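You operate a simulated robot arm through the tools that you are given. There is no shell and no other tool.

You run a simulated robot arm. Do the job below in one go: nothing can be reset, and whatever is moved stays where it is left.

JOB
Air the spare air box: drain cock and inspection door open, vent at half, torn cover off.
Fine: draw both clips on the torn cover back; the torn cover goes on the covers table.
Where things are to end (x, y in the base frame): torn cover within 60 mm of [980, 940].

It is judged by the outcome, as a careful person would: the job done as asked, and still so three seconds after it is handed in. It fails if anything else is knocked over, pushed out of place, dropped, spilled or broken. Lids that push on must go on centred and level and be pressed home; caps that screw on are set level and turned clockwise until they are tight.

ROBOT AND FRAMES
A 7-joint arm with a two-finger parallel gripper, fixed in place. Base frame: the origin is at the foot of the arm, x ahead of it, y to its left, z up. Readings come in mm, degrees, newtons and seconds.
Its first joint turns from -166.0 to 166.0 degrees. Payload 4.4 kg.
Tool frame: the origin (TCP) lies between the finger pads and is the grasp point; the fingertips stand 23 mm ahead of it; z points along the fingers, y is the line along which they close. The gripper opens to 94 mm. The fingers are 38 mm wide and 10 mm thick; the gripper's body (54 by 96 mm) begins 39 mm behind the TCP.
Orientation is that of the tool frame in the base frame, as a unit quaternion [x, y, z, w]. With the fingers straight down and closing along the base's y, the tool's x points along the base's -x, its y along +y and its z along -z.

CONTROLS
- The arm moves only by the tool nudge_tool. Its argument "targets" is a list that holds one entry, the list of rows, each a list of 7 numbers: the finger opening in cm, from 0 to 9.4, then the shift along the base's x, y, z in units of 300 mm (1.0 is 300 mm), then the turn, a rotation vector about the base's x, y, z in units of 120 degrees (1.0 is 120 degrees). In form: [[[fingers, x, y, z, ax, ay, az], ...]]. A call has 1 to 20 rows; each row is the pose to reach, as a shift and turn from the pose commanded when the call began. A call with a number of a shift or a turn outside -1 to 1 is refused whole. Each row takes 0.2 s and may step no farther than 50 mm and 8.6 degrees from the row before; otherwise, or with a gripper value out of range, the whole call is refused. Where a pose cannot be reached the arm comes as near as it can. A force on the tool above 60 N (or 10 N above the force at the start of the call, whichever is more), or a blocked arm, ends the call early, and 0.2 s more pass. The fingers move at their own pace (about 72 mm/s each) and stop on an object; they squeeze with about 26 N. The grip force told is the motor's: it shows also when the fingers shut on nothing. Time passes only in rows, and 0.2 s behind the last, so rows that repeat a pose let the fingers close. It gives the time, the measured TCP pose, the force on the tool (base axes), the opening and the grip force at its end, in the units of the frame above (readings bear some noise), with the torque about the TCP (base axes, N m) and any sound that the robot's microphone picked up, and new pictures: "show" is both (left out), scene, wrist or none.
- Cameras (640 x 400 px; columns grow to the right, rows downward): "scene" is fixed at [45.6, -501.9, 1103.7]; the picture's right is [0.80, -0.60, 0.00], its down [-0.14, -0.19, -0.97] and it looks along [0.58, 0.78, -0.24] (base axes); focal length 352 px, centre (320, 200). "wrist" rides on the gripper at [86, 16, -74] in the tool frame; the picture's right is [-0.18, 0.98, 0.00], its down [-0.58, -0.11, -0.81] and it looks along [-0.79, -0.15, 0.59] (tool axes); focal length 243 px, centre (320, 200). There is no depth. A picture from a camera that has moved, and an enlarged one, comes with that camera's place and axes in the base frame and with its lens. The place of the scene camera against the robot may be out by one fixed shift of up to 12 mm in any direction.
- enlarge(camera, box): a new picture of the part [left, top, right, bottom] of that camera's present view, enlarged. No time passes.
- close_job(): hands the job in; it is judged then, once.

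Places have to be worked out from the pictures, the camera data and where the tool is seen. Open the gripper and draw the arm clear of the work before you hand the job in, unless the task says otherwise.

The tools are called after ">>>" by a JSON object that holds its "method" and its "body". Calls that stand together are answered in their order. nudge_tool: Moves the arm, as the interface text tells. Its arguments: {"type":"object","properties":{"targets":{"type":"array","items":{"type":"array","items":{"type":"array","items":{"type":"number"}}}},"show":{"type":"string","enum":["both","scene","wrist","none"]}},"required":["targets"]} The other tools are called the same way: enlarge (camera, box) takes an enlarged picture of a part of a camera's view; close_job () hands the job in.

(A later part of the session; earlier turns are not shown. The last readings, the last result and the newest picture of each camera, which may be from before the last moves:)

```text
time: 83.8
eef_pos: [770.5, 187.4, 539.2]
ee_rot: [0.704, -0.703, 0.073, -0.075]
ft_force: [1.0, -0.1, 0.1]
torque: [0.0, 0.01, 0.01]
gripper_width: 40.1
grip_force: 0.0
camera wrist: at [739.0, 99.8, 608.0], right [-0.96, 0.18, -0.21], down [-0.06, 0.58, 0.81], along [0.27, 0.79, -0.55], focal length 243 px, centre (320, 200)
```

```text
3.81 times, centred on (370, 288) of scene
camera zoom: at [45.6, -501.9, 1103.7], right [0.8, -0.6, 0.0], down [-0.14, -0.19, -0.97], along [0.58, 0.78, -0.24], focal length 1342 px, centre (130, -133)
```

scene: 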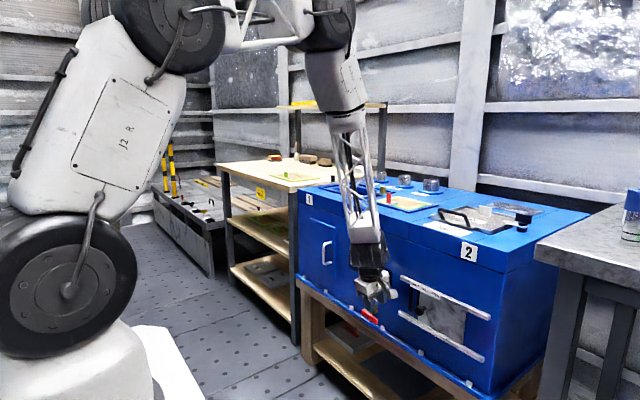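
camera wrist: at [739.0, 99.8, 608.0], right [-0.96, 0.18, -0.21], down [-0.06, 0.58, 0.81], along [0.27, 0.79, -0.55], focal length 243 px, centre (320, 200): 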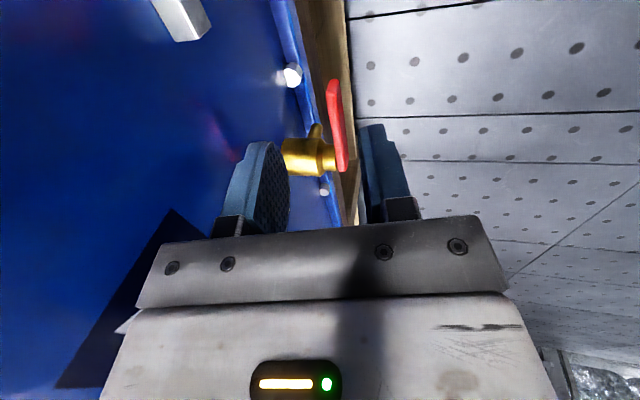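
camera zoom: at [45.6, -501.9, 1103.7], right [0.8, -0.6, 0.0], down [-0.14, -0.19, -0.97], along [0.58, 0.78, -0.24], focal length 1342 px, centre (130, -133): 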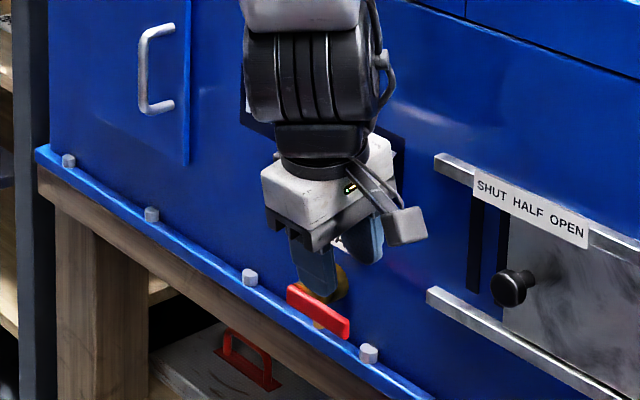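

The lever end sits between the fingers. I'll lower to z≈480 and close on it.

>>> {"method": "nudge_tool", "body": {"targets": [[[4.0, 0.004, 0, -0.1, 0, 0, 0], [4.0, 0.005, 0, -0.197, 0, 0, 0], [4.0, 0.005, 0, -0.197, 0, 0, 0], [2.5, 0.005, 0, -0.197, 0, 0, 0], [1.5, 0.005, 0, -0.197, 0, 0, 0], [0.8, 0.005, 0, -0.197, 0, 0, 0], [0.4, 0.005, 0, -0.197, 0, 0, 0], [0.4, 0.005, 0, -0.197, 0, 0, 0]]]}}

>>> {"method": "enlarge", "body": {"camera": "wrist", "box": [200, 60, 440, 220]}}

```text
time: 85.6
eef_pos: [771.5, 186.2, 480.3]
ee_rot: [-0.703, 0.704, -0.074, 0.076]
ft_force: [25.1, -2.0, 7.4]
torque: [0.44, -0.12, -0.05]
gripper_width: 15.7
grip_force: 13.4
camera wrist: at [739.6, 98.9, 549.2], right [-0.96, 0.18, -0.21], down [-0.06, 0.58, 0.81], along [0.27, 0.79, -0.55], focal length 243 px, centre (320, 200)
```

scene: 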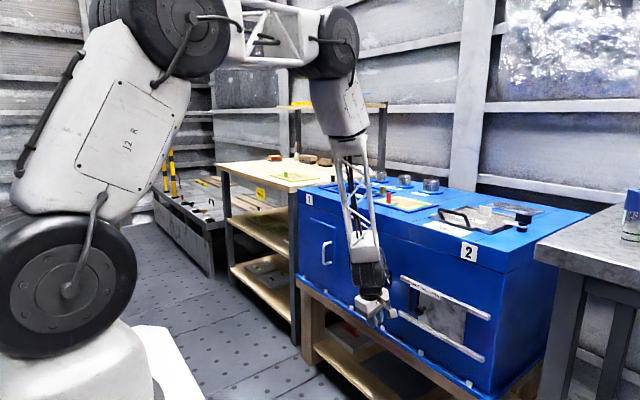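
wrist: 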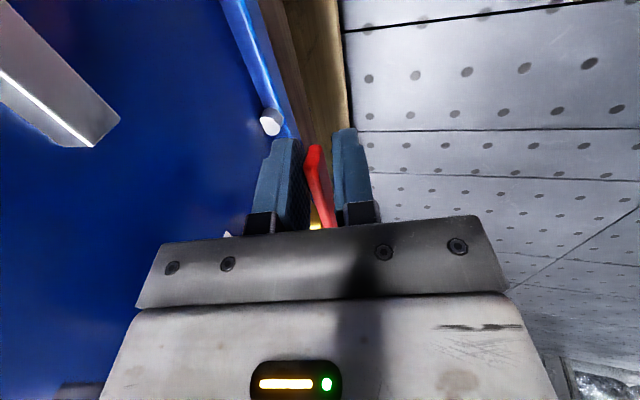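

```text
2.50 times, centred on (320, 140) of wrist
camera zoom: at [739.6, 98.9, 549.2], right [-0.96, 0.18, -0.21], down [-0.06, 0.58, 0.81], along [0.27, 0.79, -0.55], focal length 606 px, centre (320, 350)
```

zoom: 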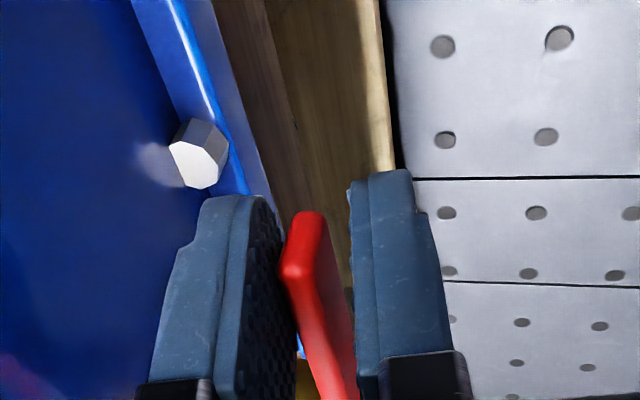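

The rear finger touches first (lever centre nearer x≈775). I'll shift +4 mm in x to share the grip.

>>> {"method": "nudge_tool", "body": {"targets": [[[0.8, 0.006, 0, 0, 0, 0, 0], [0.4, 0.013, 0, 0, 0, 0, 0], [0.2, 0.013, 0, 0, 0, 0, 0], [0.2, 0.013, 0, 0, 0, 0, 0]]]}}

>>> {"method": "enlarge", "body": {"camera": "wrist", "box": [200, 60, 440, 220]}}

>>> {"method": "enlarge", "body": {"camera": "scene", "box": [330, 245, 430, 340]}}

```text
time: 86.6
eef_pos: [775.3, 184.8, 481.7]
ee_rot: [0.703, -0.703, 0.074, -0.075]
ft_force: [21.3, -6.6, 0.4]
torque: [-0.16, 0.46, -0.09]
gripper_width: 10.5
grip_force: 44.9
camera wrist: at [742.3, 98.8, 549.5], right [-0.96, 0.18, -0.21], down [-0.06, 0.58, 0.81], along [0.27, 0.79, -0.55], focal length 243 px, centre (320, 200)
```

scene: 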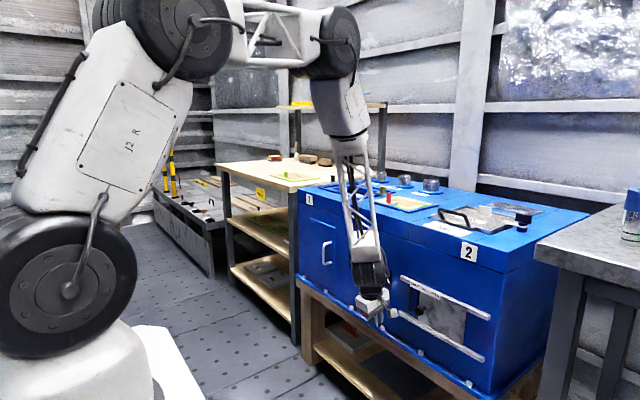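
wrist: 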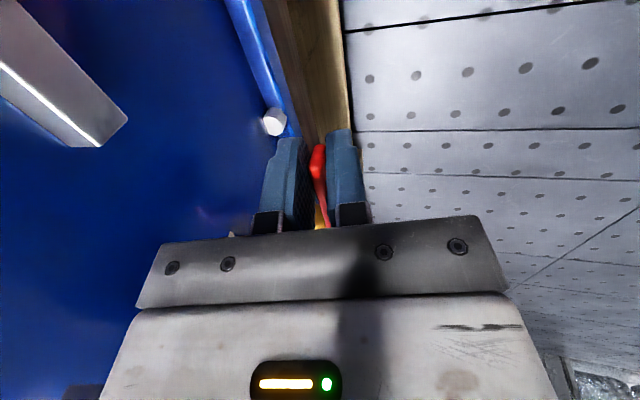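

```text
2.50 times, centred on (320, 140) of wrist
camera zoom: at [742.3, 98.8, 549.5], right [-0.96, 0.18, -0.21], down [-0.06, 0.58, 0.81], along [0.27, 0.79, -0.55], focal length 606 px, centre (320, 350)
```

zoom: 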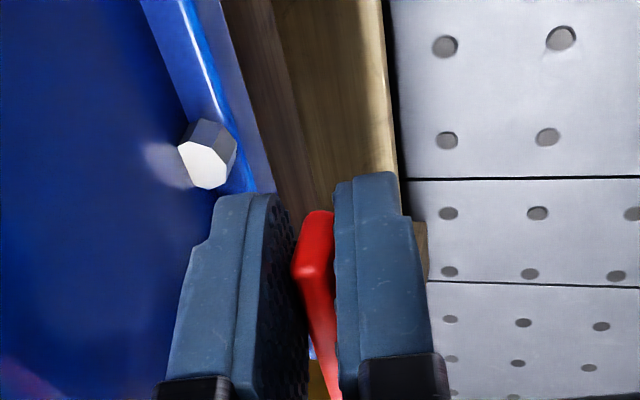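

```text
4.21 times, centred on (380, 292) of scene
camera zoom: at [45.6, -501.9, 1103.7], right [0.8, -0.6, 0.0], down [-0.14, -0.19, -0.97], along [0.58, 0.78, -0.24], focal length 1484 px, centre (67, -190)
```

zoom: 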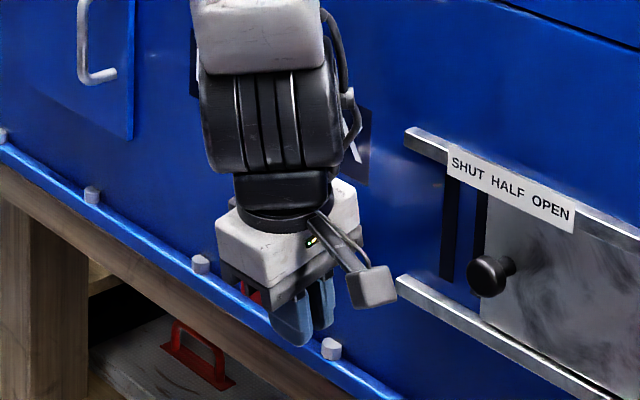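

Lever gripped (10.5 mm). I'll try lifting its end along the arc by ≈12 mm and check force.

>>> {"method": "nudge_tool", "body": {"targets": [[[0.2, 0, 0.001, 0.013, 0, 0, 0], [0.2, 0, 0.003, 0.027, 0, 0, 0], [0.2, 0, 0.006, 0.041, 0, 0, 0]]], "show": "wrist"}}

>>> {"method": "enlarge", "body": {"camera": "scene", "box": [330, 245, 430, 340]}}

```text
time: 87.4
eef_pos: [772.6, 187.6, 493.7]
ee_rot: [0.704, -0.703, 0.073, -0.076]
ft_force: [18.1, -2.9, -12.7]
torque: [-0.76, 0.45, 0.46]
gripper_width: 9.8
grip_force: 44.8
camera wrist: at [741.4, 100.5, 561.8], right [-0.96, 0.18, -0.2], down [-0.06, 0.58, 0.81], along [0.27, 0.79, -0.55], focal length 243 px, centre (320, 200)
```

wrist: 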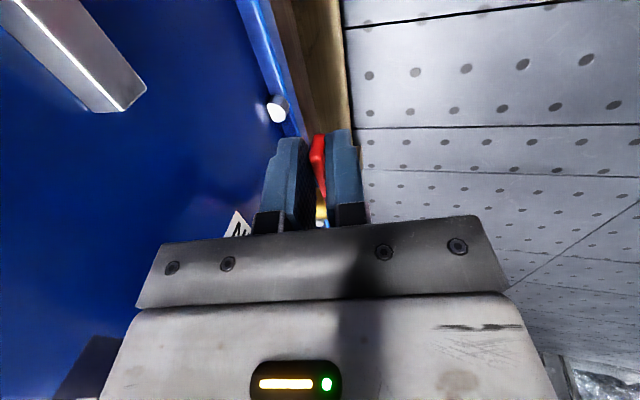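

```text
4.21 times, centred on (380, 292) of scene
camera zoom: at [45.6, -501.9, 1103.7], right [0.8, -0.6, 0.0], down [-0.14, -0.19, -0.97], along [0.58, 0.78, -0.24], focal length 1484 px, centre (67, -190)
```

zoom: 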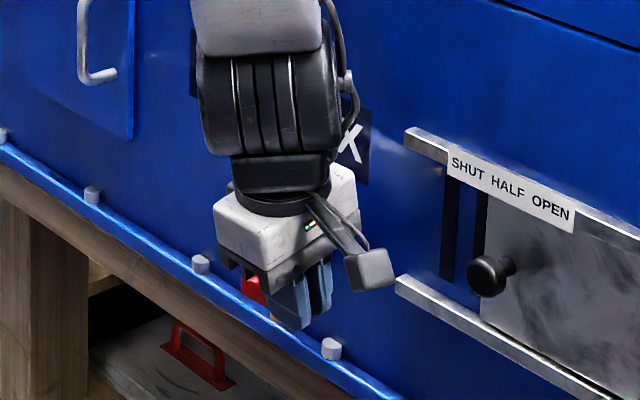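

The lever end rises with the gripper. I'll continue along the arc to about 45°.

>>> {"method": "nudge_tool", "body": {"targets": [[[0.2, 0, 0.005, 0.013, 0, 0, 0], [0.2, 0, 0.01, 0.026, 0, 0, 0], [0.2, 0, 0.016, 0.038, 0, 0, 0], [0.2, 0, 0.024, 0.049, 0, 0, 0], [0.2, 0, 0.032, 0.06, 0, 0, 0], [0.2, 0, 0.041, 0.07, 0, 0, 0]]], "show": "wrist"}}

>>> {"method": "enlarge", "body": {"camera": "scene", "box": [330, 245, 430, 340]}}

>>> {"method": "enlarge", "body": {"camera": "wrist", "box": [200, 60, 440, 240]}}

```text
time: 88.8
eef_pos: [772.0, 199.7, 512.2]
ee_rot: [-0.703, 0.704, -0.073, 0.073]
ft_force: [-38.1, -22.2, -8.1]
torque: [-1.25, 1.01, -0.06]
gripper_width: 8.4
grip_force: 44.6
camera wrist: at [740.9, 112.4, 581.4], right [-0.96, 0.18, -0.2], down [-0.06, 0.58, 0.81], along [0.27, 0.79, -0.55], focal length 243 px, centre (320, 200)
```

wrist: 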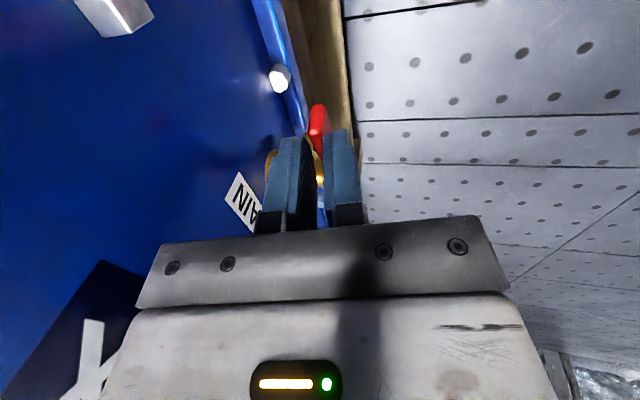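

```text
4.21 times, centred on (380, 292) of scene
camera zoom: at [45.6, -501.9, 1103.7], right [0.8, -0.6, 0.0], down [-0.14, -0.19, -0.97], along [0.58, 0.78, -0.24], focal length 1484 px, centre (67, -190)
```

zoom: 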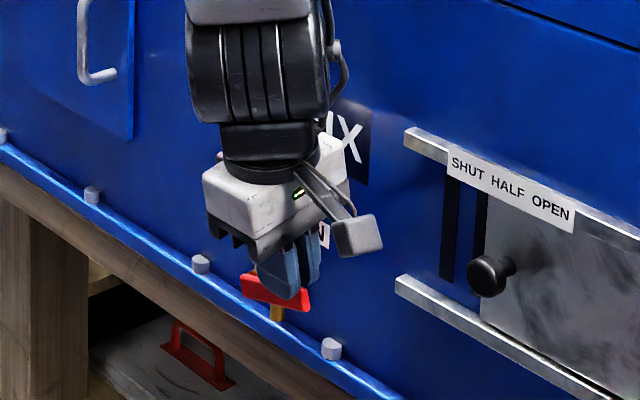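

```text
2.22 times, centred on (320, 150) of wrist
camera zoom: at [740.9, 112.4, 581.4], right [-0.96, 0.18, -0.2], down [-0.06, 0.58, 0.81], along [0.27, 0.79, -0.55], focal length 539 px, centre (320, 311)
```

zoom: 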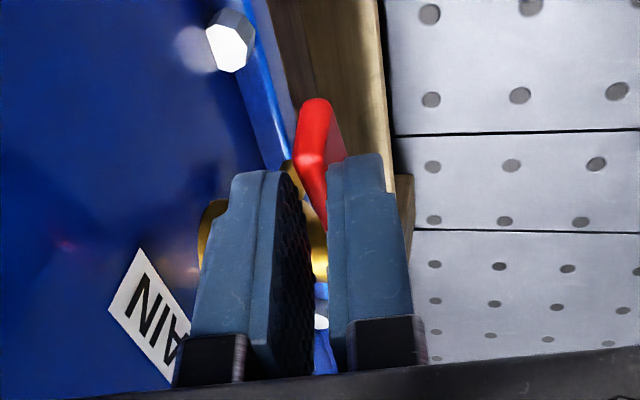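

The lever does turn upward (≈12° so far) but the grip slipped off. I'll release, back away, and lean the tool sideways so the closed fingers can come under the lever's end from the −y side and wedge it up.

>>> {"method": "nudge_tool", "body": {"targets": [[[2.0, 0, 0, 0, 0, 0, 0], [3.0, 0, 0, 0.02, 0, 0, 0], [3.0, -0.01, 0, 0.12, 0, 0, 0], [3.0, -0.08, -0.08, 0.22, 0, 0, 0], [2.0, -0.18, -0.16, 0.26, 0, 0, 0], [1.0, -0.28, -0.24, 0.26, 0, -0.03, 0], [0.0, -0.35, -0.35, 0.26, 0, -0.09, 0], [0.0, -0.35, -0.4, 0.26, 0, -0.108, 0]]], "show": "none"}}

>>> {"method": "nudge_tool", "body": {"targets": [[[0.0, 0, 0, 0, 0.06, 0, 0], [0.0, 0, 0, 0, 0.12, 0, 0], [0.0, 0, 0, 0, 0.18, 0, 0], [0.0, 0, 0, 0, 0.24, 0, 0], [0.0, 0, 0, 0, 0.292, 0, 0]]]}}

>>> {"method": "enlarge", "body": {"camera": "scene", "box": [300, 235, 430, 340]}}

```text
time: 90.8
eef_pos: [591.1, 71.2, 466.8]
ee_rot: [0.705, -0.7, 0.093, -0.073]
ft_force: [0.2, 0.3, 0.2]
torque: [-0.02, 0.01, -0.02]
gripper_width: 0.0
grip_force: 26.1
stopped in row 8: the arm was blocked; the commanded pose is now the measured one
```

```text
time: 92.0
eef_pos: [590.9, 70.4, 467.9]
ee_rot: [-0.649, 0.696, 0.123, 0.283]
ft_force: [0.1, -0.7, -0.1]
torque: [0.02, 0.03, 0.03]
gripper_width: 0.1
grip_force: 26.1
camera wrist: at [558.1, -39.5, 475.6], right [-0.96, 0.28, -0.09], down [-0.09, 0.04, 1.0], along [0.28, 0.96, -0.01], focal length 243 px, centre (320, 200)
```

scene: 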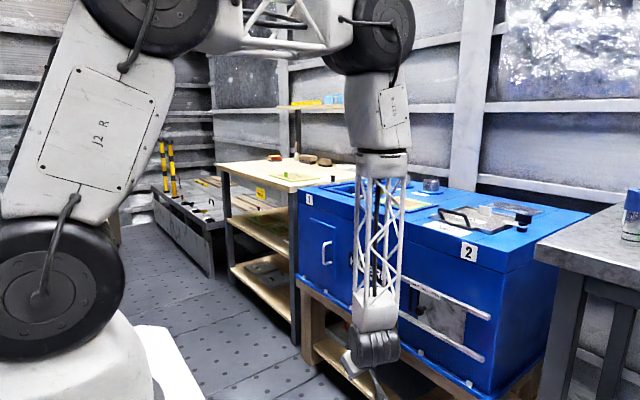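
wrist: 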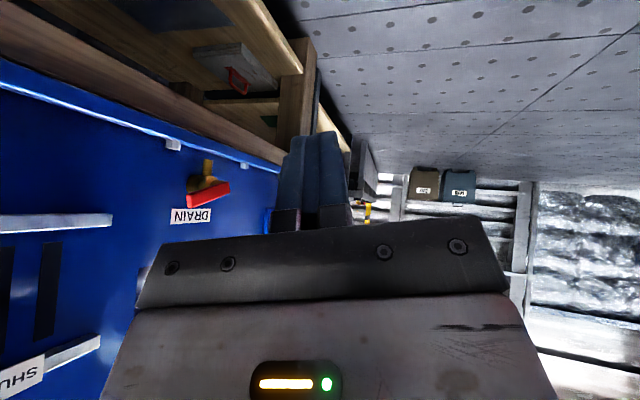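

```text
3.81 times, centred on (365, 288) of scene
camera zoom: at [45.6, -501.9, 1103.7], right [0.8, -0.6, 0.0], down [-0.14, -0.19, -0.97], along [0.58, 0.78, -0.24], focal length 1342 px, centre (149, -133)
```

zoom: 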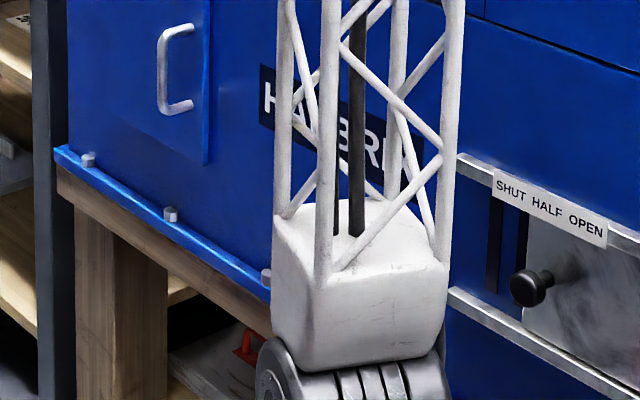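

The arm was briefly blocked and settled lower at [591,70,467], in free space; vent looks untouched. Let me look at the lever from this side view.

>>> {"method": "enlarge", "body": {"camera": "wrist", "box": [150, 120, 270, 240]}}

>>> {"method": "enlarge", "body": {"camera": "scene", "box": [300, 240, 500, 400]}}

```text
3.33 times, centred on (210, 180) of wrist
camera zoom: at [558.1, -39.5, 475.6], right [-0.96, 0.28, -0.09], down [-0.09, 0.04, 1.0], along [0.28, 0.96, -0.01], focal length 809 px, centre (687, 267)
```

zoom: 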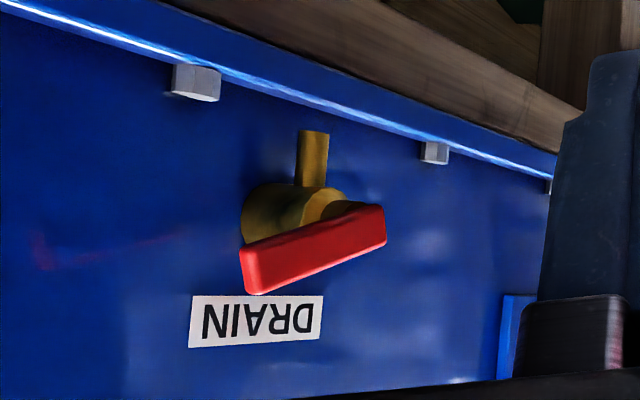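

```text
2.50 times, centred on (400, 320) of scene
camera zoom: at [45.6, -501.9, 1103.7], right [0.8, -0.6, 0.0], down [-0.14, -0.19, -0.97], along [0.58, 0.78, -0.24], focal length 881 px, centre (120, -100)
```

zoom: 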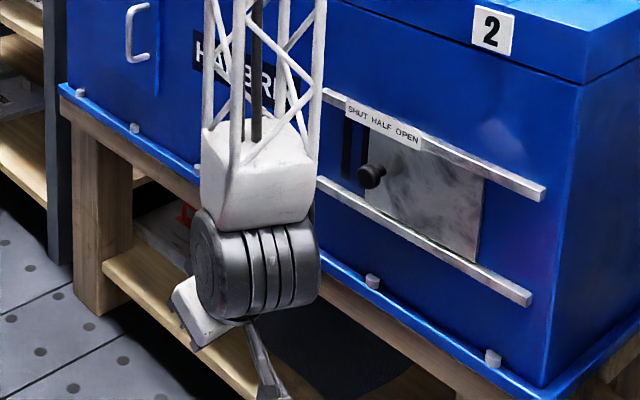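

From this side the lever stands ≈18° up. I'll restore the tool to yaw 0 in free space: first undo the lean while rising, then untwist.

>>> {"method": "nudge_tool", "body": {"targets": [[[0.0, 0.03, 0.05, 0.12, -0.058, 0, 0], [0.0, 0.06, 0.1, 0.24, -0.117, 0, 0], [0.0, 0.1, 0.15, 0.36, -0.175, 0, 0], [0.0, 0.13, 0.2, 0.48, -0.234, 0, 0], [0.0, 0.16, 0.27, 0.58, -0.292, 0, 0]]], "show": "none"}}

```text
time: 93.2
eef_pos: [637.1, 153.6, 641.3]
ee_rot: [0.704, -0.7, 0.094, -0.074]
ft_force: [-0.2, 0.4, 0.3]
torque: [0.01, -0.02, -0.01]
gripper_width: 0.1
grip_force: 25.7
```

Now I'll untwist: pitch to vertical, yaw back −90°, then set pitch 30° and an 18° sideways lean for pushing the lever up from its free end.

>>> {"method": "nudge_tool", "body": {"targets": [[[0.0, 0, 0, 0, 0, 0.057, 0], [0.0, 0, 0, 0, 0, 0.113, 0]]], "show": "none"}}

>>> {"method": "nudge_tool", "body": {"targets": [[[0.0, 0, 0, 0, 0, 0, -0.07], [0.0, 0, 0, 0, 0, 0, -0.14], [0.0, 0, 0, 0, 0, 0, -0.21], [0.0, 0, 0, 0, 0, 0, -0.28], [0.0, 0, 0, 0, 0, 0, -0.35], [0.0, 0, 0, 0, 0, 0, -0.42], [0.0, 0, 0, 0, 0, 0, -0.49], [0.0, 0, 0, 0, 0, 0, -0.56], [0.0, 0, 0, 0, 0, 0, -0.63], [0.0, 0, 0, 0, 0, 0, -0.69], [0.0, 0, 0, 0, 0, 0, -0.75]]], "show": "none"}}

>>> {"method": "nudge_tool", "body": {"targets": [[[0.0, 0, 0, 0, 0, -0.065, 0], [0.0, 0, 0, 0, 0, -0.13, 0], [0.0, 0, 0, 0, 0, -0.19, 0], [0.0, 0, 0, 0, 0, -0.25, 0]]], "show": "none"}}

>>> {"method": "nudge_tool", "body": {"targets": [[[0.0, 0, 0, 0, 0.05, 0, 0], [0.0, 0, 0, 0, 0.1, 0, 0], [0.0, 0, 0, 0, 0.15, 0, 0]]]}}

```text
time: 94.0
eef_pos: [669.3, 160.7, 729.1]
ee_rot: [0.709, -0.702, 0.044, -0.049]
ft_force: [-0.6, 0.2, -0.8]
torque: [0.01, -0.03, -0.03]
gripper_width: 0.0
grip_force: 25.7
stopped in row 2: the arm was blocked; the commanded pose is now the measured one
```

```text
time: 96.4
eef_pos: [668.5, 159.4, 728.4]
ee_rot: [-0.003, 0.998, -0.065, 0.004]
ft_force: [-0.2, -0.4, -0.1]
torque: [-0.01, -0.01, 0.01]
gripper_width: 0.0
grip_force: 26.1
```

```text
time: 97.6
eef_pos: [656.1, 156.1, 684.3]
ee_rot: [0.007, 0.97, -0.073, 0.233]
ft_force: [0.8, 0.6, 0.6]
torque: [0.0, 0.03, 0.01]
gripper_width: 0.0
grip_force: 26.2
stopped in row 4: the arm was blocked; the commanded pose is now the measured one
```

```text
time: 98.4
eef_pos: [655.1, 155.3, 686.2]
ee_rot: [0.044, 0.969, 0.08, 0.229]
ft_force: [0.5, 0.1, 0.1]
torque: [0.01, 0.0, 0.02]
gripper_width: 0.0
grip_force: 26.0
camera wrist: at [545.7, 171.7, 715.3], right [0.21, 0.94, 0.25], down [0.15, -0.29, 0.95], along [0.97, -0.16, -0.2], focal length 243 px, centre (320, 200)
```

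scene: 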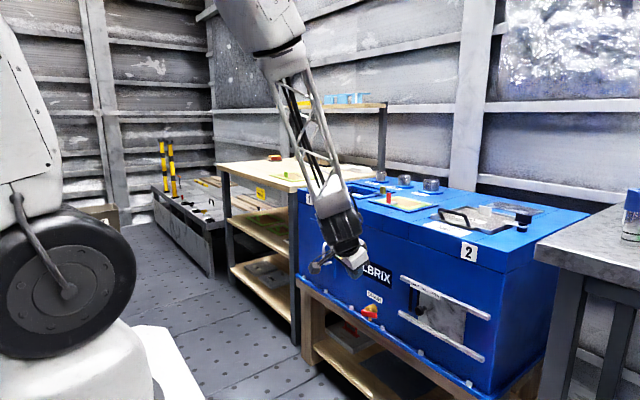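
wrist: 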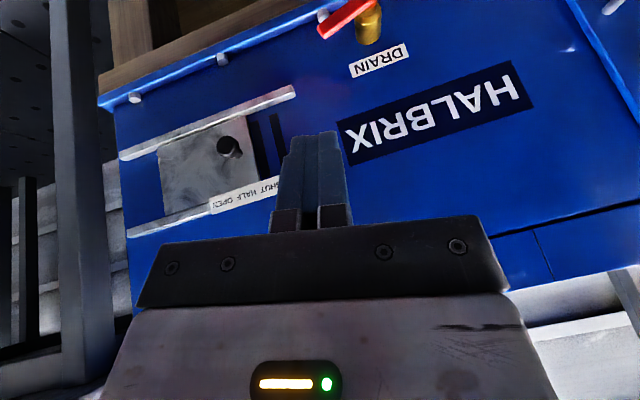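

The tool is back near yaw 0 (pitch ≈27°, slight lean). I'll add a bit more lean and come down on the −y side of the lever's end (≈[766,140,488]).

>>> {"method": "nudge_tool", "body": {"targets": [[[0.0, 0.1, -0.017, -0.1, 0.03, 0, 0], [0.0, 0.183, -0.033, -0.22, 0.067, 0, 0], [0.0, 0.267, -0.05, -0.34, 0.067, 0, 0], [0.0, 0.35, -0.05, -0.45, 0.067, 0, 0], [0.0, 0.37, -0.05, -0.57, 0.067, 0, 0], [0.0, 0.37, -0.05, -0.66, 0.067, 0, 0]]]}}

>>> {"method": "enlarge", "body": {"camera": "wrist", "box": [230, 40, 450, 220]}}

>>> {"method": "enlarge", "body": {"camera": "scene", "box": [330, 255, 430, 340]}}

```text
time: 99.8
eef_pos: [767.6, 139.5, 487.4]
ee_rot: [0.06, 0.961, 0.147, 0.225]
ft_force: [0.0, 0.4, 0.7]
torque: [0.0, 0.0, -0.02]
gripper_width: 0.0
grip_force: 26.2
camera wrist: at [658.0, 151.2, 518.6], right [0.21, 0.9, 0.38], down [0.15, -0.42, 0.9], along [0.97, -0.13, -0.22], focal length 243 px, centre (320, 200)
```

scene: 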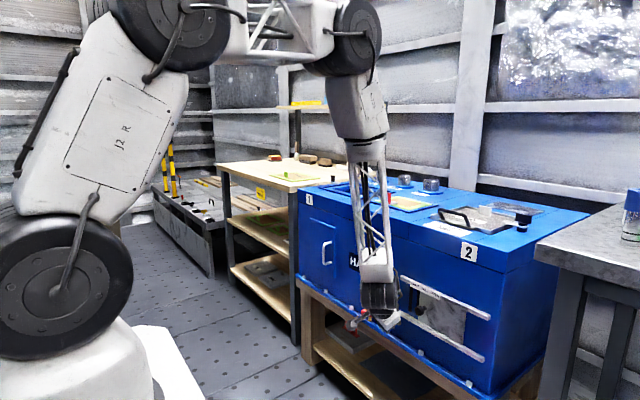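
wrist: 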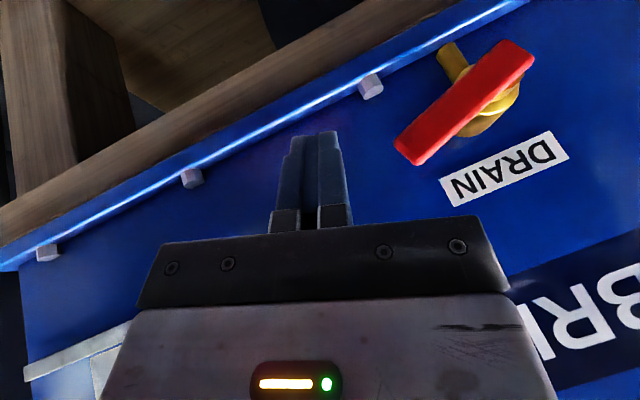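

```text
2.22 times, centred on (340, 130) of wrist
camera zoom: at [658.0, 151.2, 518.6], right [0.21, 0.9, 0.38], down [0.15, -0.42, 0.9], along [0.97, -0.13, -0.22], focal length 539 px, centre (276, 356)
```

zoom: 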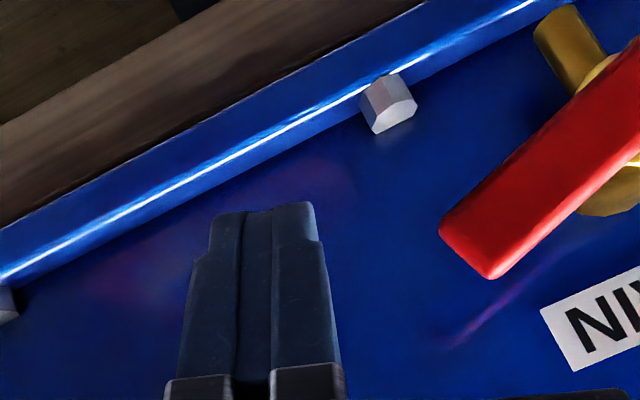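

```text
4.71 times, centred on (380, 298) of scene
camera zoom: at [45.6, -501.9, 1103.7], right [0.8, -0.6, 0.0], down [-0.14, -0.19, -0.97], along [0.58, 0.78, -0.24], focal length 1658 px, centre (38, -259)
```

zoom: 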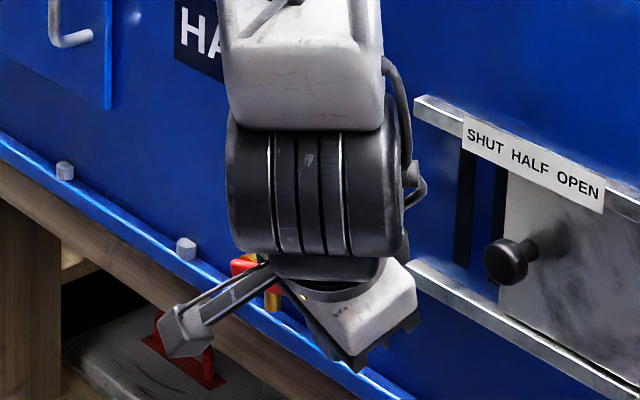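

The fingers are just beside the lever's raised end (its lower corner ≈(y 178, z 484)). I'll push +y and up along the lever's arc to ≈45° and check.

>>> {"method": "nudge_tool", "body": {"targets": [[[0.0, 0, 0.03, 0.003, 0, 0, 0], [0.0, 0, 0.06, 0.006, 0, 0, 0], [0.0, 0, 0.084, 0.009, 0, 0, 0], [0.0, 0, 0.09, 0.028, 0, 0, 0], [0.0, 0, 0.096, 0.049, 0, 0, 0], [0.0, 0, 0.107, 0.072, 0, 0, 0], [0.0, 0, 0.122, 0.093, 0, 0, 0]]]}}

>>> {"method": "enlarge", "body": {"camera": "wrist", "box": [230, 40, 450, 220]}}

```text
time: 101.4
eef_pos: [767.4, 178.1, 515.0]
ee_rot: [0.06, 0.961, 0.147, 0.225]
ft_force: [-0.3, -0.7, -1.0]
torque: [-0.01, -0.01, 0.0]
gripper_width: 0.0
grip_force: 26.1
camera wrist: at [656.7, 189.7, 546.8], right [0.21, 0.9, 0.38], down [0.15, -0.42, 0.9], along [0.97, -0.13, -0.22], focal length 243 px, centre (320, 200)
```

scene: 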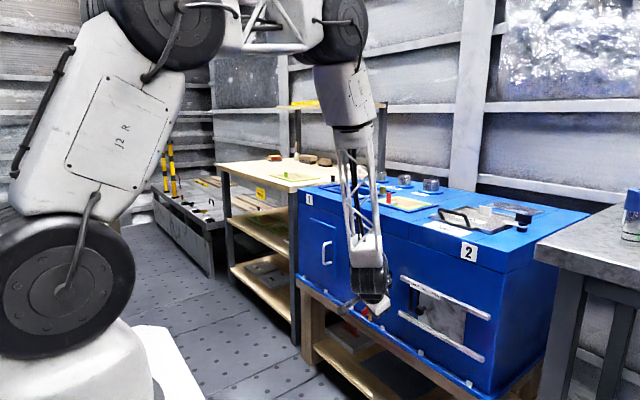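
wrist: 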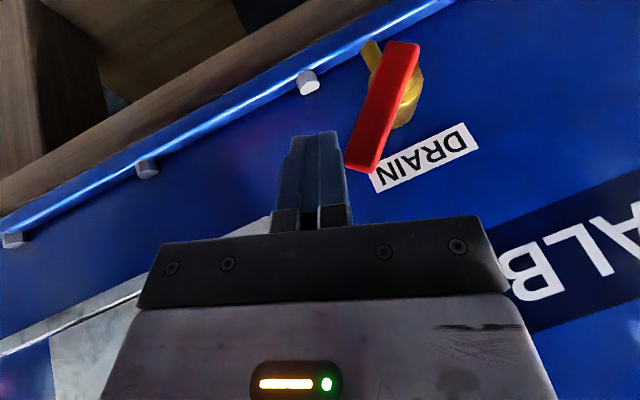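

```text
2.22 times, centred on (340, 130) of wrist
camera zoom: at [656.7, 189.7, 546.8], right [0.21, 0.9, 0.38], down [0.15, -0.42, 0.9], along [0.97, -0.13, -0.22], focal length 539 px, centre (276, 356)
```

zoom: 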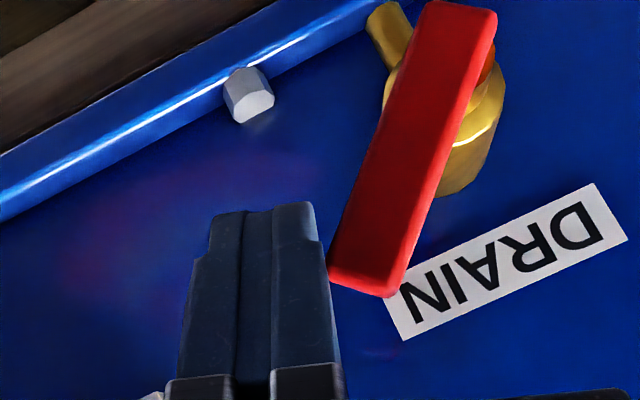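

The lever is at ≈45–50° and moves easily. I'll push on to vertical.

>>> {"method": "nudge_tool", "body": {"targets": [[[0.0, 0, 0.015, 0.02, 0, 0, 0], [0.0, 0, 0.03, 0.038, 0, 0, 0], [0.0, 0, 0.047, 0.05, 0, 0, 0], [0.0, 0, 0.065, 0.057, 0, 0, 0], [0.0, 0, 0.08, 0.057, 0, 0, 0], [0.0, 0, 0.095, 0.055, 0, 0, 0], [0.0, 0, 0.11, 0.053, 0, 0, 0], [0.0, 0, 0.118, 0.053, 0, 0, 0]]]}}

>>> {"method": "enlarge", "body": {"camera": "wrist", "box": [230, 40, 450, 220]}}

```text
time: 103.2
eef_pos: [768.1, 212.9, 530.2]
ee_rot: [0.059, 0.961, 0.147, 0.226]
ft_force: [0.8, -1.4, 1.3]
torque: [0.02, -0.02, -0.01]
gripper_width: 0.2
grip_force: 25.8
camera wrist: at [657.0, 224.4, 562.2], right [0.21, 0.9, 0.38], down [0.15, -0.42, 0.9], along [0.97, -0.13, -0.22], focal length 243 px, centre (320, 200)
```

scene: 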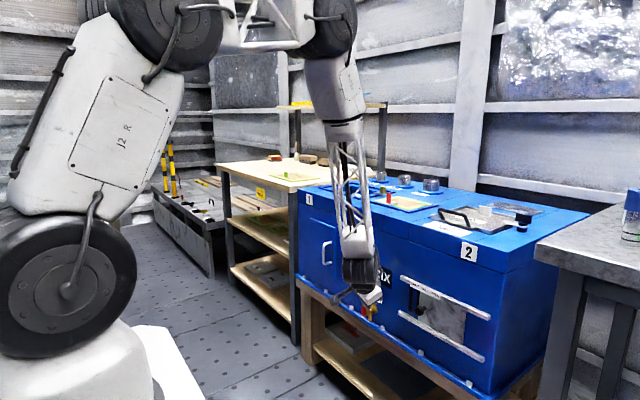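
wrist: 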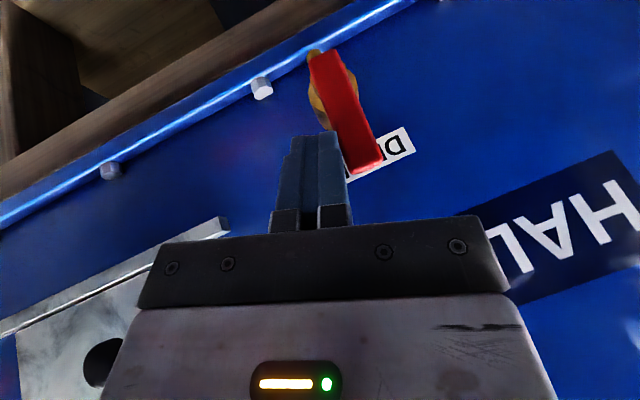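

```text
2.22 times, centred on (340, 130) of wrist
camera zoom: at [657.0, 224.4, 562.2], right [0.21, 0.9, 0.38], down [0.15, -0.42, 0.9], along [0.97, -0.13, -0.22], focal length 539 px, centre (276, 356)
```

zoom: 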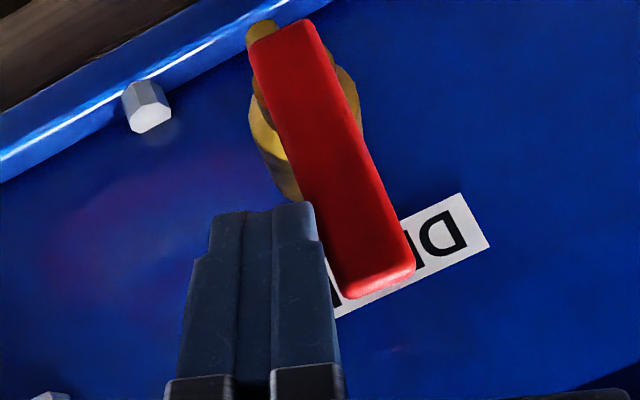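

The lever is at ≈84°. I'll push a few mm more until it meets its stop.

>>> {"method": "nudge_tool", "body": {"targets": [[[0.0, 0, 0.008, 0, 0, 0, 0], [0.0, 0, 0.016, 0, 0, 0, 0], [0.0, 0, 0.022, 0, 0, 0, 0], [0.0, 0, 0.028, 0, 0, 0, 0]]], "show": "wrist"}}

>>> {"method": "enlarge", "body": {"camera": "wrist", "box": [230, 40, 450, 220]}}

```text
time: 104.2
eef_pos: [767.0, 216.7, 532.4]
ee_rot: [0.063, 0.961, 0.146, 0.224]
ft_force: [-0.5, -28.9, 8.2]
torque: [-0.41, -0.05, -0.15]
gripper_width: 0.0
grip_force: 26.5
stopped in row 4: the force on the tool passed its limit at 65 N (the readings are from after the stop); the commanded pose is now the measured one
camera wrist: at [656.8, 228.9, 562.6], right [0.22, 0.9, 0.38], down [0.15, -0.42, 0.9], along [0.96, -0.14, -0.23], focal length 243 px, centre (320, 200)
```

wrist: 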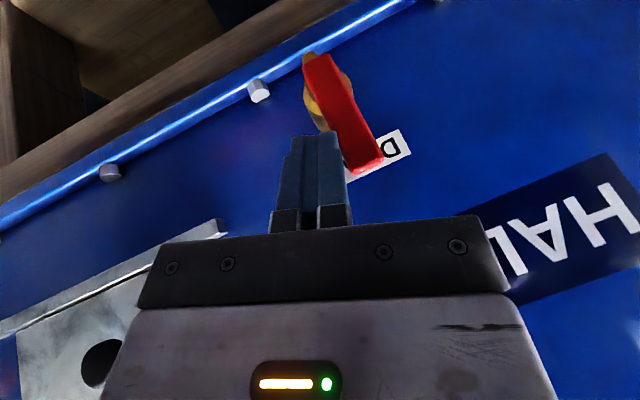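

```text
2.22 times, centred on (340, 130) of wrist
camera zoom: at [656.8, 228.9, 562.6], right [0.22, 0.9, 0.38], down [0.15, -0.42, 0.9], along [0.96, -0.14, -0.23], focal length 539 px, centre (276, 356)
```

zoom: 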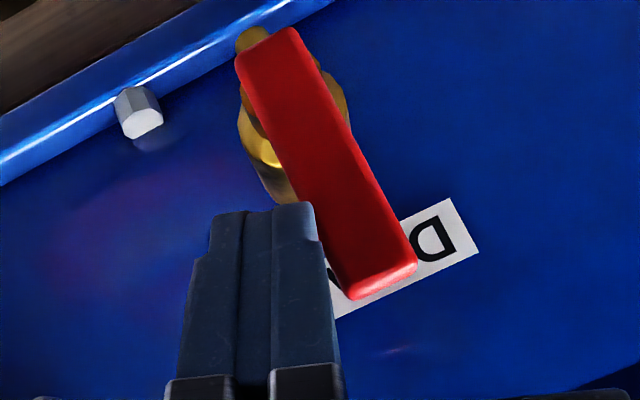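

The lever is at its upright stop: the drain cock is open. I'll draw off, straighten the tool, and move to view the inspection door.

>>> {"method": "nudge_tool", "body": {"targets": [[[0.0, 0, -0.05, 0, 0, 0, 0], [0.0, -0.1, -0.06, 0.05, 0, 0, 0], [0.0, -0.2, 0, 0.12, -0.05, -0.01, 0.006], [0.0, -0.3, 0.08, 0.2, -0.1, -0.02, 0.012], [0.0, -0.4, 0.17, 0.28, -0.151, -0.03, 0.019], [0.0, -0.45, 0.29, 0.36, -0.151, -0.03, 0.019], [0.0, -0.5, 0.42, 0.42, -0.151, -0.03, 0.019], [0.0, -0.52, 0.55, 0.48, -0.151, -0.03, 0.019], [0.0, -0.52, 0.68, 0.53, -0.151, -0.03, 0.019]]]}}

>>> {"method": "enlarge", "body": {"camera": "wrist", "box": [250, 0, 550, 200]}}

>>> {"method": "enlarge", "body": {"camera": "scene", "box": [340, 250, 480, 350]}}

```text
time: 106.2
eef_pos: [610.1, 420.7, 690.6]
ee_rot: [0.002, 0.966, -0.001, 0.257]
ft_force: [-0.1, 0.3, 0.1]
torque: [0.0, -0.03, -0.01]
gripper_width: 0.0
grip_force: 25.7
camera wrist: at [497.4, 437.9, 710.2], right [0.16, 0.98, 0.09], down [0.1, -0.11, 0.99], along [0.98, -0.15, -0.12], focal length 243 px, centre (320, 200)
```

scene: 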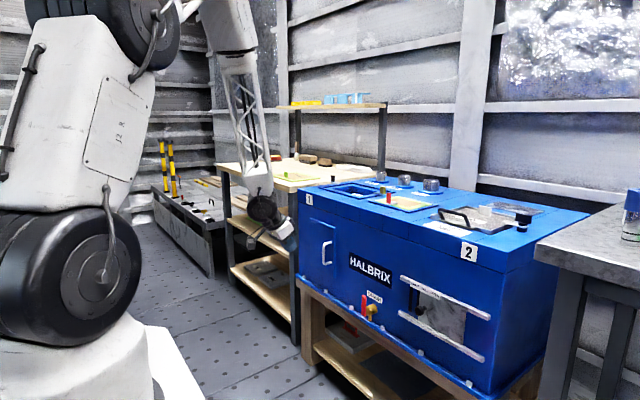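
wrist: 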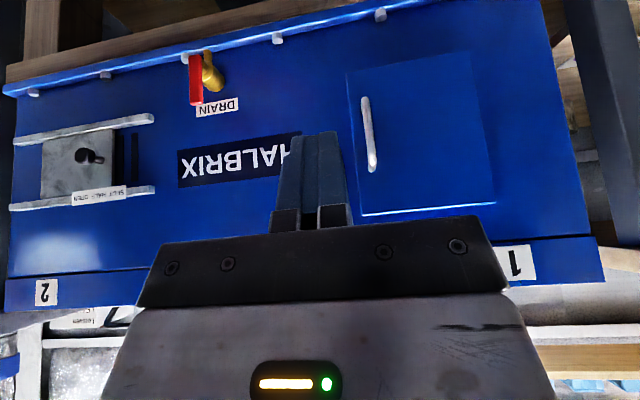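

```text
2.00 times, centred on (400, 100) of wrist
camera zoom: at [497.4, 437.9, 710.2], right [0.16, 0.98, 0.09], down [0.1, -0.11, 0.99], along [0.98, -0.15, -0.12], focal length 485 px, centre (160, 400)
```

zoom: 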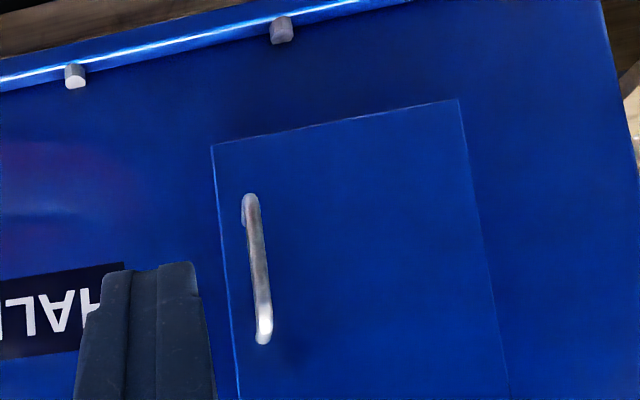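

```text
4.00 times, centred on (410, 300) of scene
camera zoom: at [45.6, -501.9, 1103.7], right [0.8, -0.6, 0.0], down [-0.14, -0.19, -0.97], along [0.58, 0.78, -0.24], focal length 1410 px, centre (-40, -200)
```

zoom: 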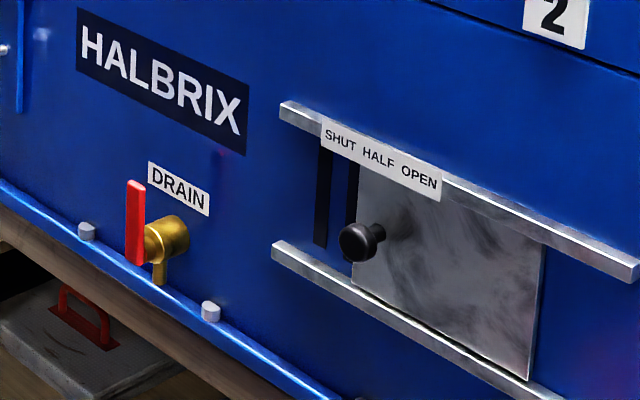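

Drain lever upright and vent at half are confirmed. The door spans y 442–605, z 492–695, with a vertical bow handle at y≈460, z 553–643, x≈795; hinge side at y≈605. I'll go to a pre-grasp point for the handle.

>>> {"method": "nudge_tool", "body": {"targets": [[[5.0, 0.12, 0.04, 0.005, 0, 0, 0], [5.0, 0.24, 0.08, 0.01, 0, 0, 0], [5.0, 0.36, 0.11, 0.015, 0, 0, 0], [5.0, 0.456, 0.131, 0.018, 0, 0, 0]]]}}

>>> {"method": "enlarge", "body": {"camera": "wrist", "box": [220, 0, 460, 200]}}

```text
time: 107.2
eef_pos: [747.8, 461.1, 694.5]
ee_rot: [0.002, 0.966, 0.0, 0.257]
ft_force: [-0.3, -0.2, 0.2]
torque: [-0.02, 0.02, 0.0]
gripper_width: 50.2
grip_force: 0.1
camera wrist: at [635.1, 477.8, 714.8], right [0.16, 0.98, 0.09], down [0.1, -0.11, 0.99], along [0.98, -0.15, -0.12], focal length 243 px, centre (320, 200)
```

scene: 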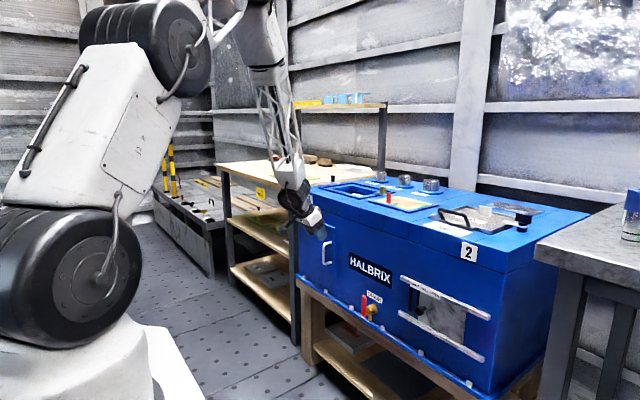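
wrist: 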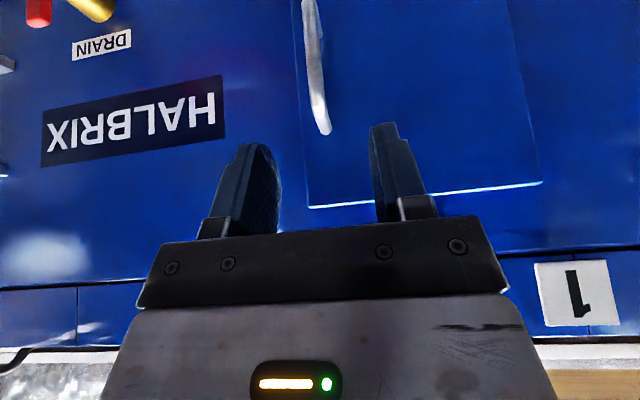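

```text
2.00 times, centred on (340, 100) of wrist
camera zoom: at [635.1, 477.8, 714.8], right [0.16, 0.98, 0.09], down [0.1, -0.11, 0.99], along [0.98, -0.15, -0.12], focal length 485 px, centre (280, 400)
```

zoom: 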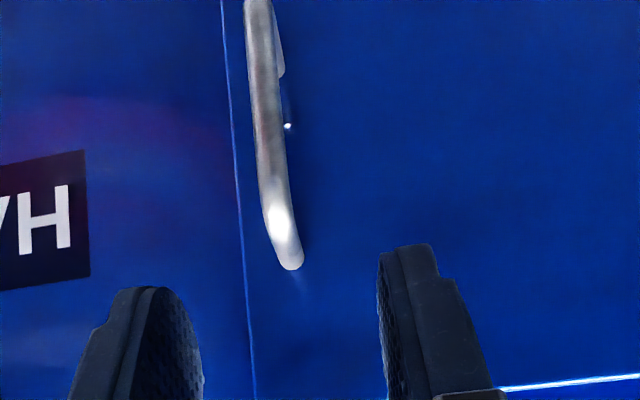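

The handle bar is at x≈789, y≈458. I'll move in along the tool axis to [787,458,608] and close on the bar.

>>> {"method": "nudge_tool", "body": {"targets": [[[5.0, -0.013, -0.01, -0.027, 0, 0, 0], [5.0, 0.037, -0.01, -0.113, 0, 0, 0], [5.0, 0.087, -0.01, -0.2, 0, 0, 0], [5.0, 0.13, -0.01, -0.288, 0, 0, 0], [5.0, 0.13, -0.01, -0.288, 0, 0, 0], [3.0, 0.13, -0.01, -0.288, 0, 0, 0], [1.5, 0.13, -0.01, -0.288, 0, 0, 0], [0.5, 0.13, -0.01, -0.288, 0, 0, 0], [0.5, 0.13, -0.01, -0.288, 0, 0, 0]]]}}

>>> {"method": "enlarge", "body": {"camera": "wrist", "box": [220, 40, 460, 220]}}

```text
time: 109.2
eef_pos: [786.3, 458.6, 608.1]
ee_rot: [0.003, 0.966, -0.001, 0.259]
ft_force: [0.3, 16.5, -1.8]
torque: [-0.56, -0.16, 0.06]
gripper_width: 12.4
grip_force: 8.8
camera wrist: at [673.8, 475.1, 629.4], right [0.16, 0.98, 0.09], down [0.1, -0.11, 0.99], along [0.98, -0.15, -0.12], focal length 243 px, centre (320, 200)
```

scene: 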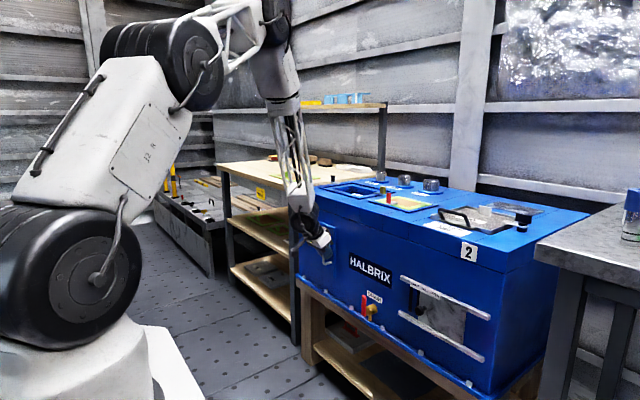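
wrist: 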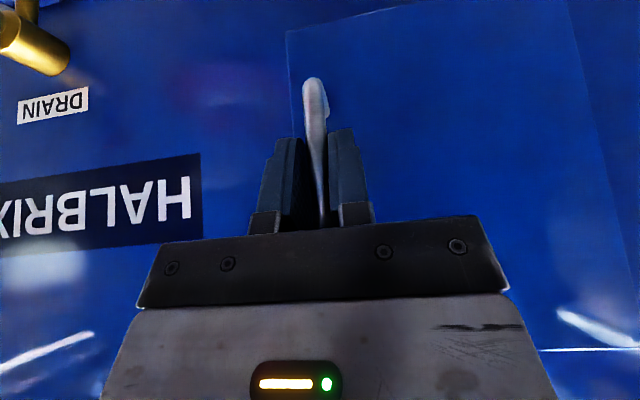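

```text
2.22 times, centred on (340, 130) of wrist
camera zoom: at [673.8, 475.1, 629.4], right [0.16, 0.98, 0.09], down [0.1, -0.11, 0.99], along [0.98, -0.15, -0.12], focal length 539 px, centre (276, 356)
```

zoom: 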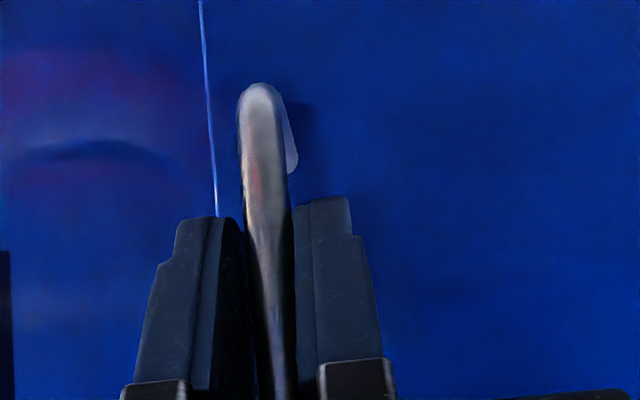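

The +y finger touched first; I'll shift +2 mm in y and let the grip finish closing.

>>> {"method": "nudge_tool", "body": {"targets": [[[0.3, 0, 0.004, 0, 0, 0, 0], [0.2, 0, 0.008, 0, 0, 0, 0], [0.2, 0, 0.008, 0, 0, 0, 0], [0.2, 0, 0.008, 0, 0, 0, 0]]], "show": "none"}}

```text
time: 110.2
eef_pos: [787.5, 460.6, 609.3]
ee_rot: [0.002, 0.966, -0.001, 0.259]
ft_force: [-13.9, -8.3, 17.2]
torque: [-0.67, 0.72, 0.21]
gripper_width: 9.9
grip_force: 44.9
```

Handle gripped (9.9 mm). I'll pull it along the door's arc (hinge near [824,605]), first ≈10°.

>>> {"method": "nudge_tool", "body": {"targets": [[[0.2, -0.015, 0.003, 0, 0, 0, 0], [0.2, -0.029, 0.007, 0, 0, 0, 0], [0.2, -0.042, 0.012, 0, 0, 0, 0], [0.2, -0.056, 0.018, 0, 0, 0, 0], [0.2, -0.07, 0.023, 0, 0, 0, 0], [0.2, -0.082, 0.028, 0, 0, 0, 0]]]}}

>>> {"method": "enlarge", "body": {"camera": "wrist", "box": [220, 40, 640, 240]}}

>>> {"method": "enlarge", "body": {"camera": "scene", "box": [280, 200, 380, 300]}}

```text
time: 111.6
eef_pos: [761.6, 468.0, 608.1]
ee_rot: [0.002, 0.966, -0.001, 0.258]
ft_force: [-7.6, -32.3, 17.1]
torque: [2.1, -0.73, -0.81]
gripper_width: 11.4
grip_force: 45.1
camera wrist: at [648.9, 484.7, 628.5], right [0.16, 0.98, 0.09], down [0.1, -0.11, 0.99], along [0.98, -0.15, -0.12], focal length 243 px, centre (320, 200)
```

scene: 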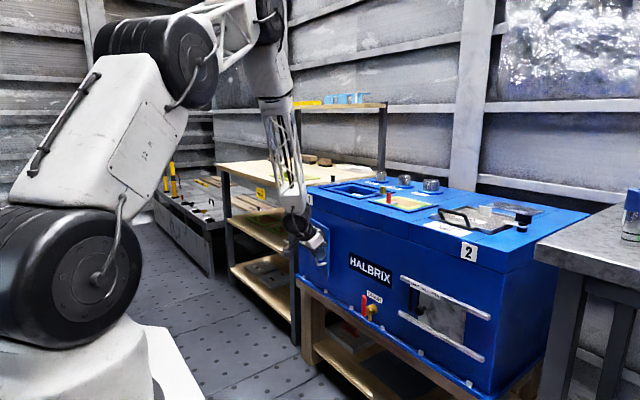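
wrist: 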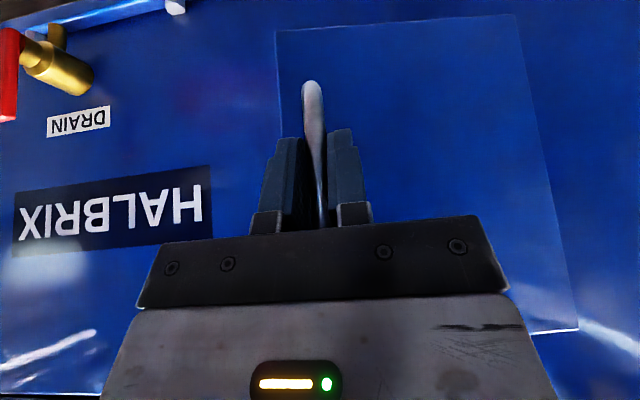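

```text
1.52 times, centred on (430, 140) of wrist
camera zoom: at [648.9, 484.7, 628.5], right [0.16, 0.98, 0.09], down [0.1, -0.11, 0.99], along [0.98, -0.15, -0.12], focal length 370 px, centre (152, 291)
```

zoom: 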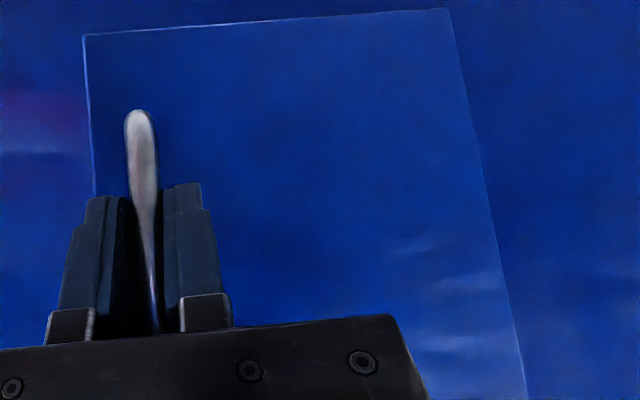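

```text
4.00 times, centred on (330, 250) of scene
camera zoom: at [45.6, -501.9, 1103.7], right [0.8, -0.6, 0.0], down [-0.14, -0.19, -0.97], along [0.58, 0.78, -0.24], focal length 1410 px, centre (280, 0)
```

zoom: 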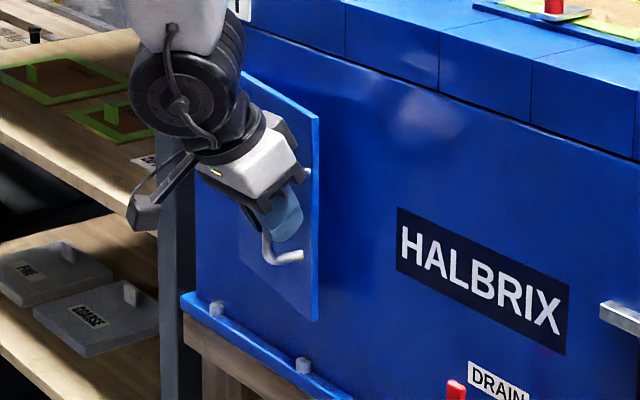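

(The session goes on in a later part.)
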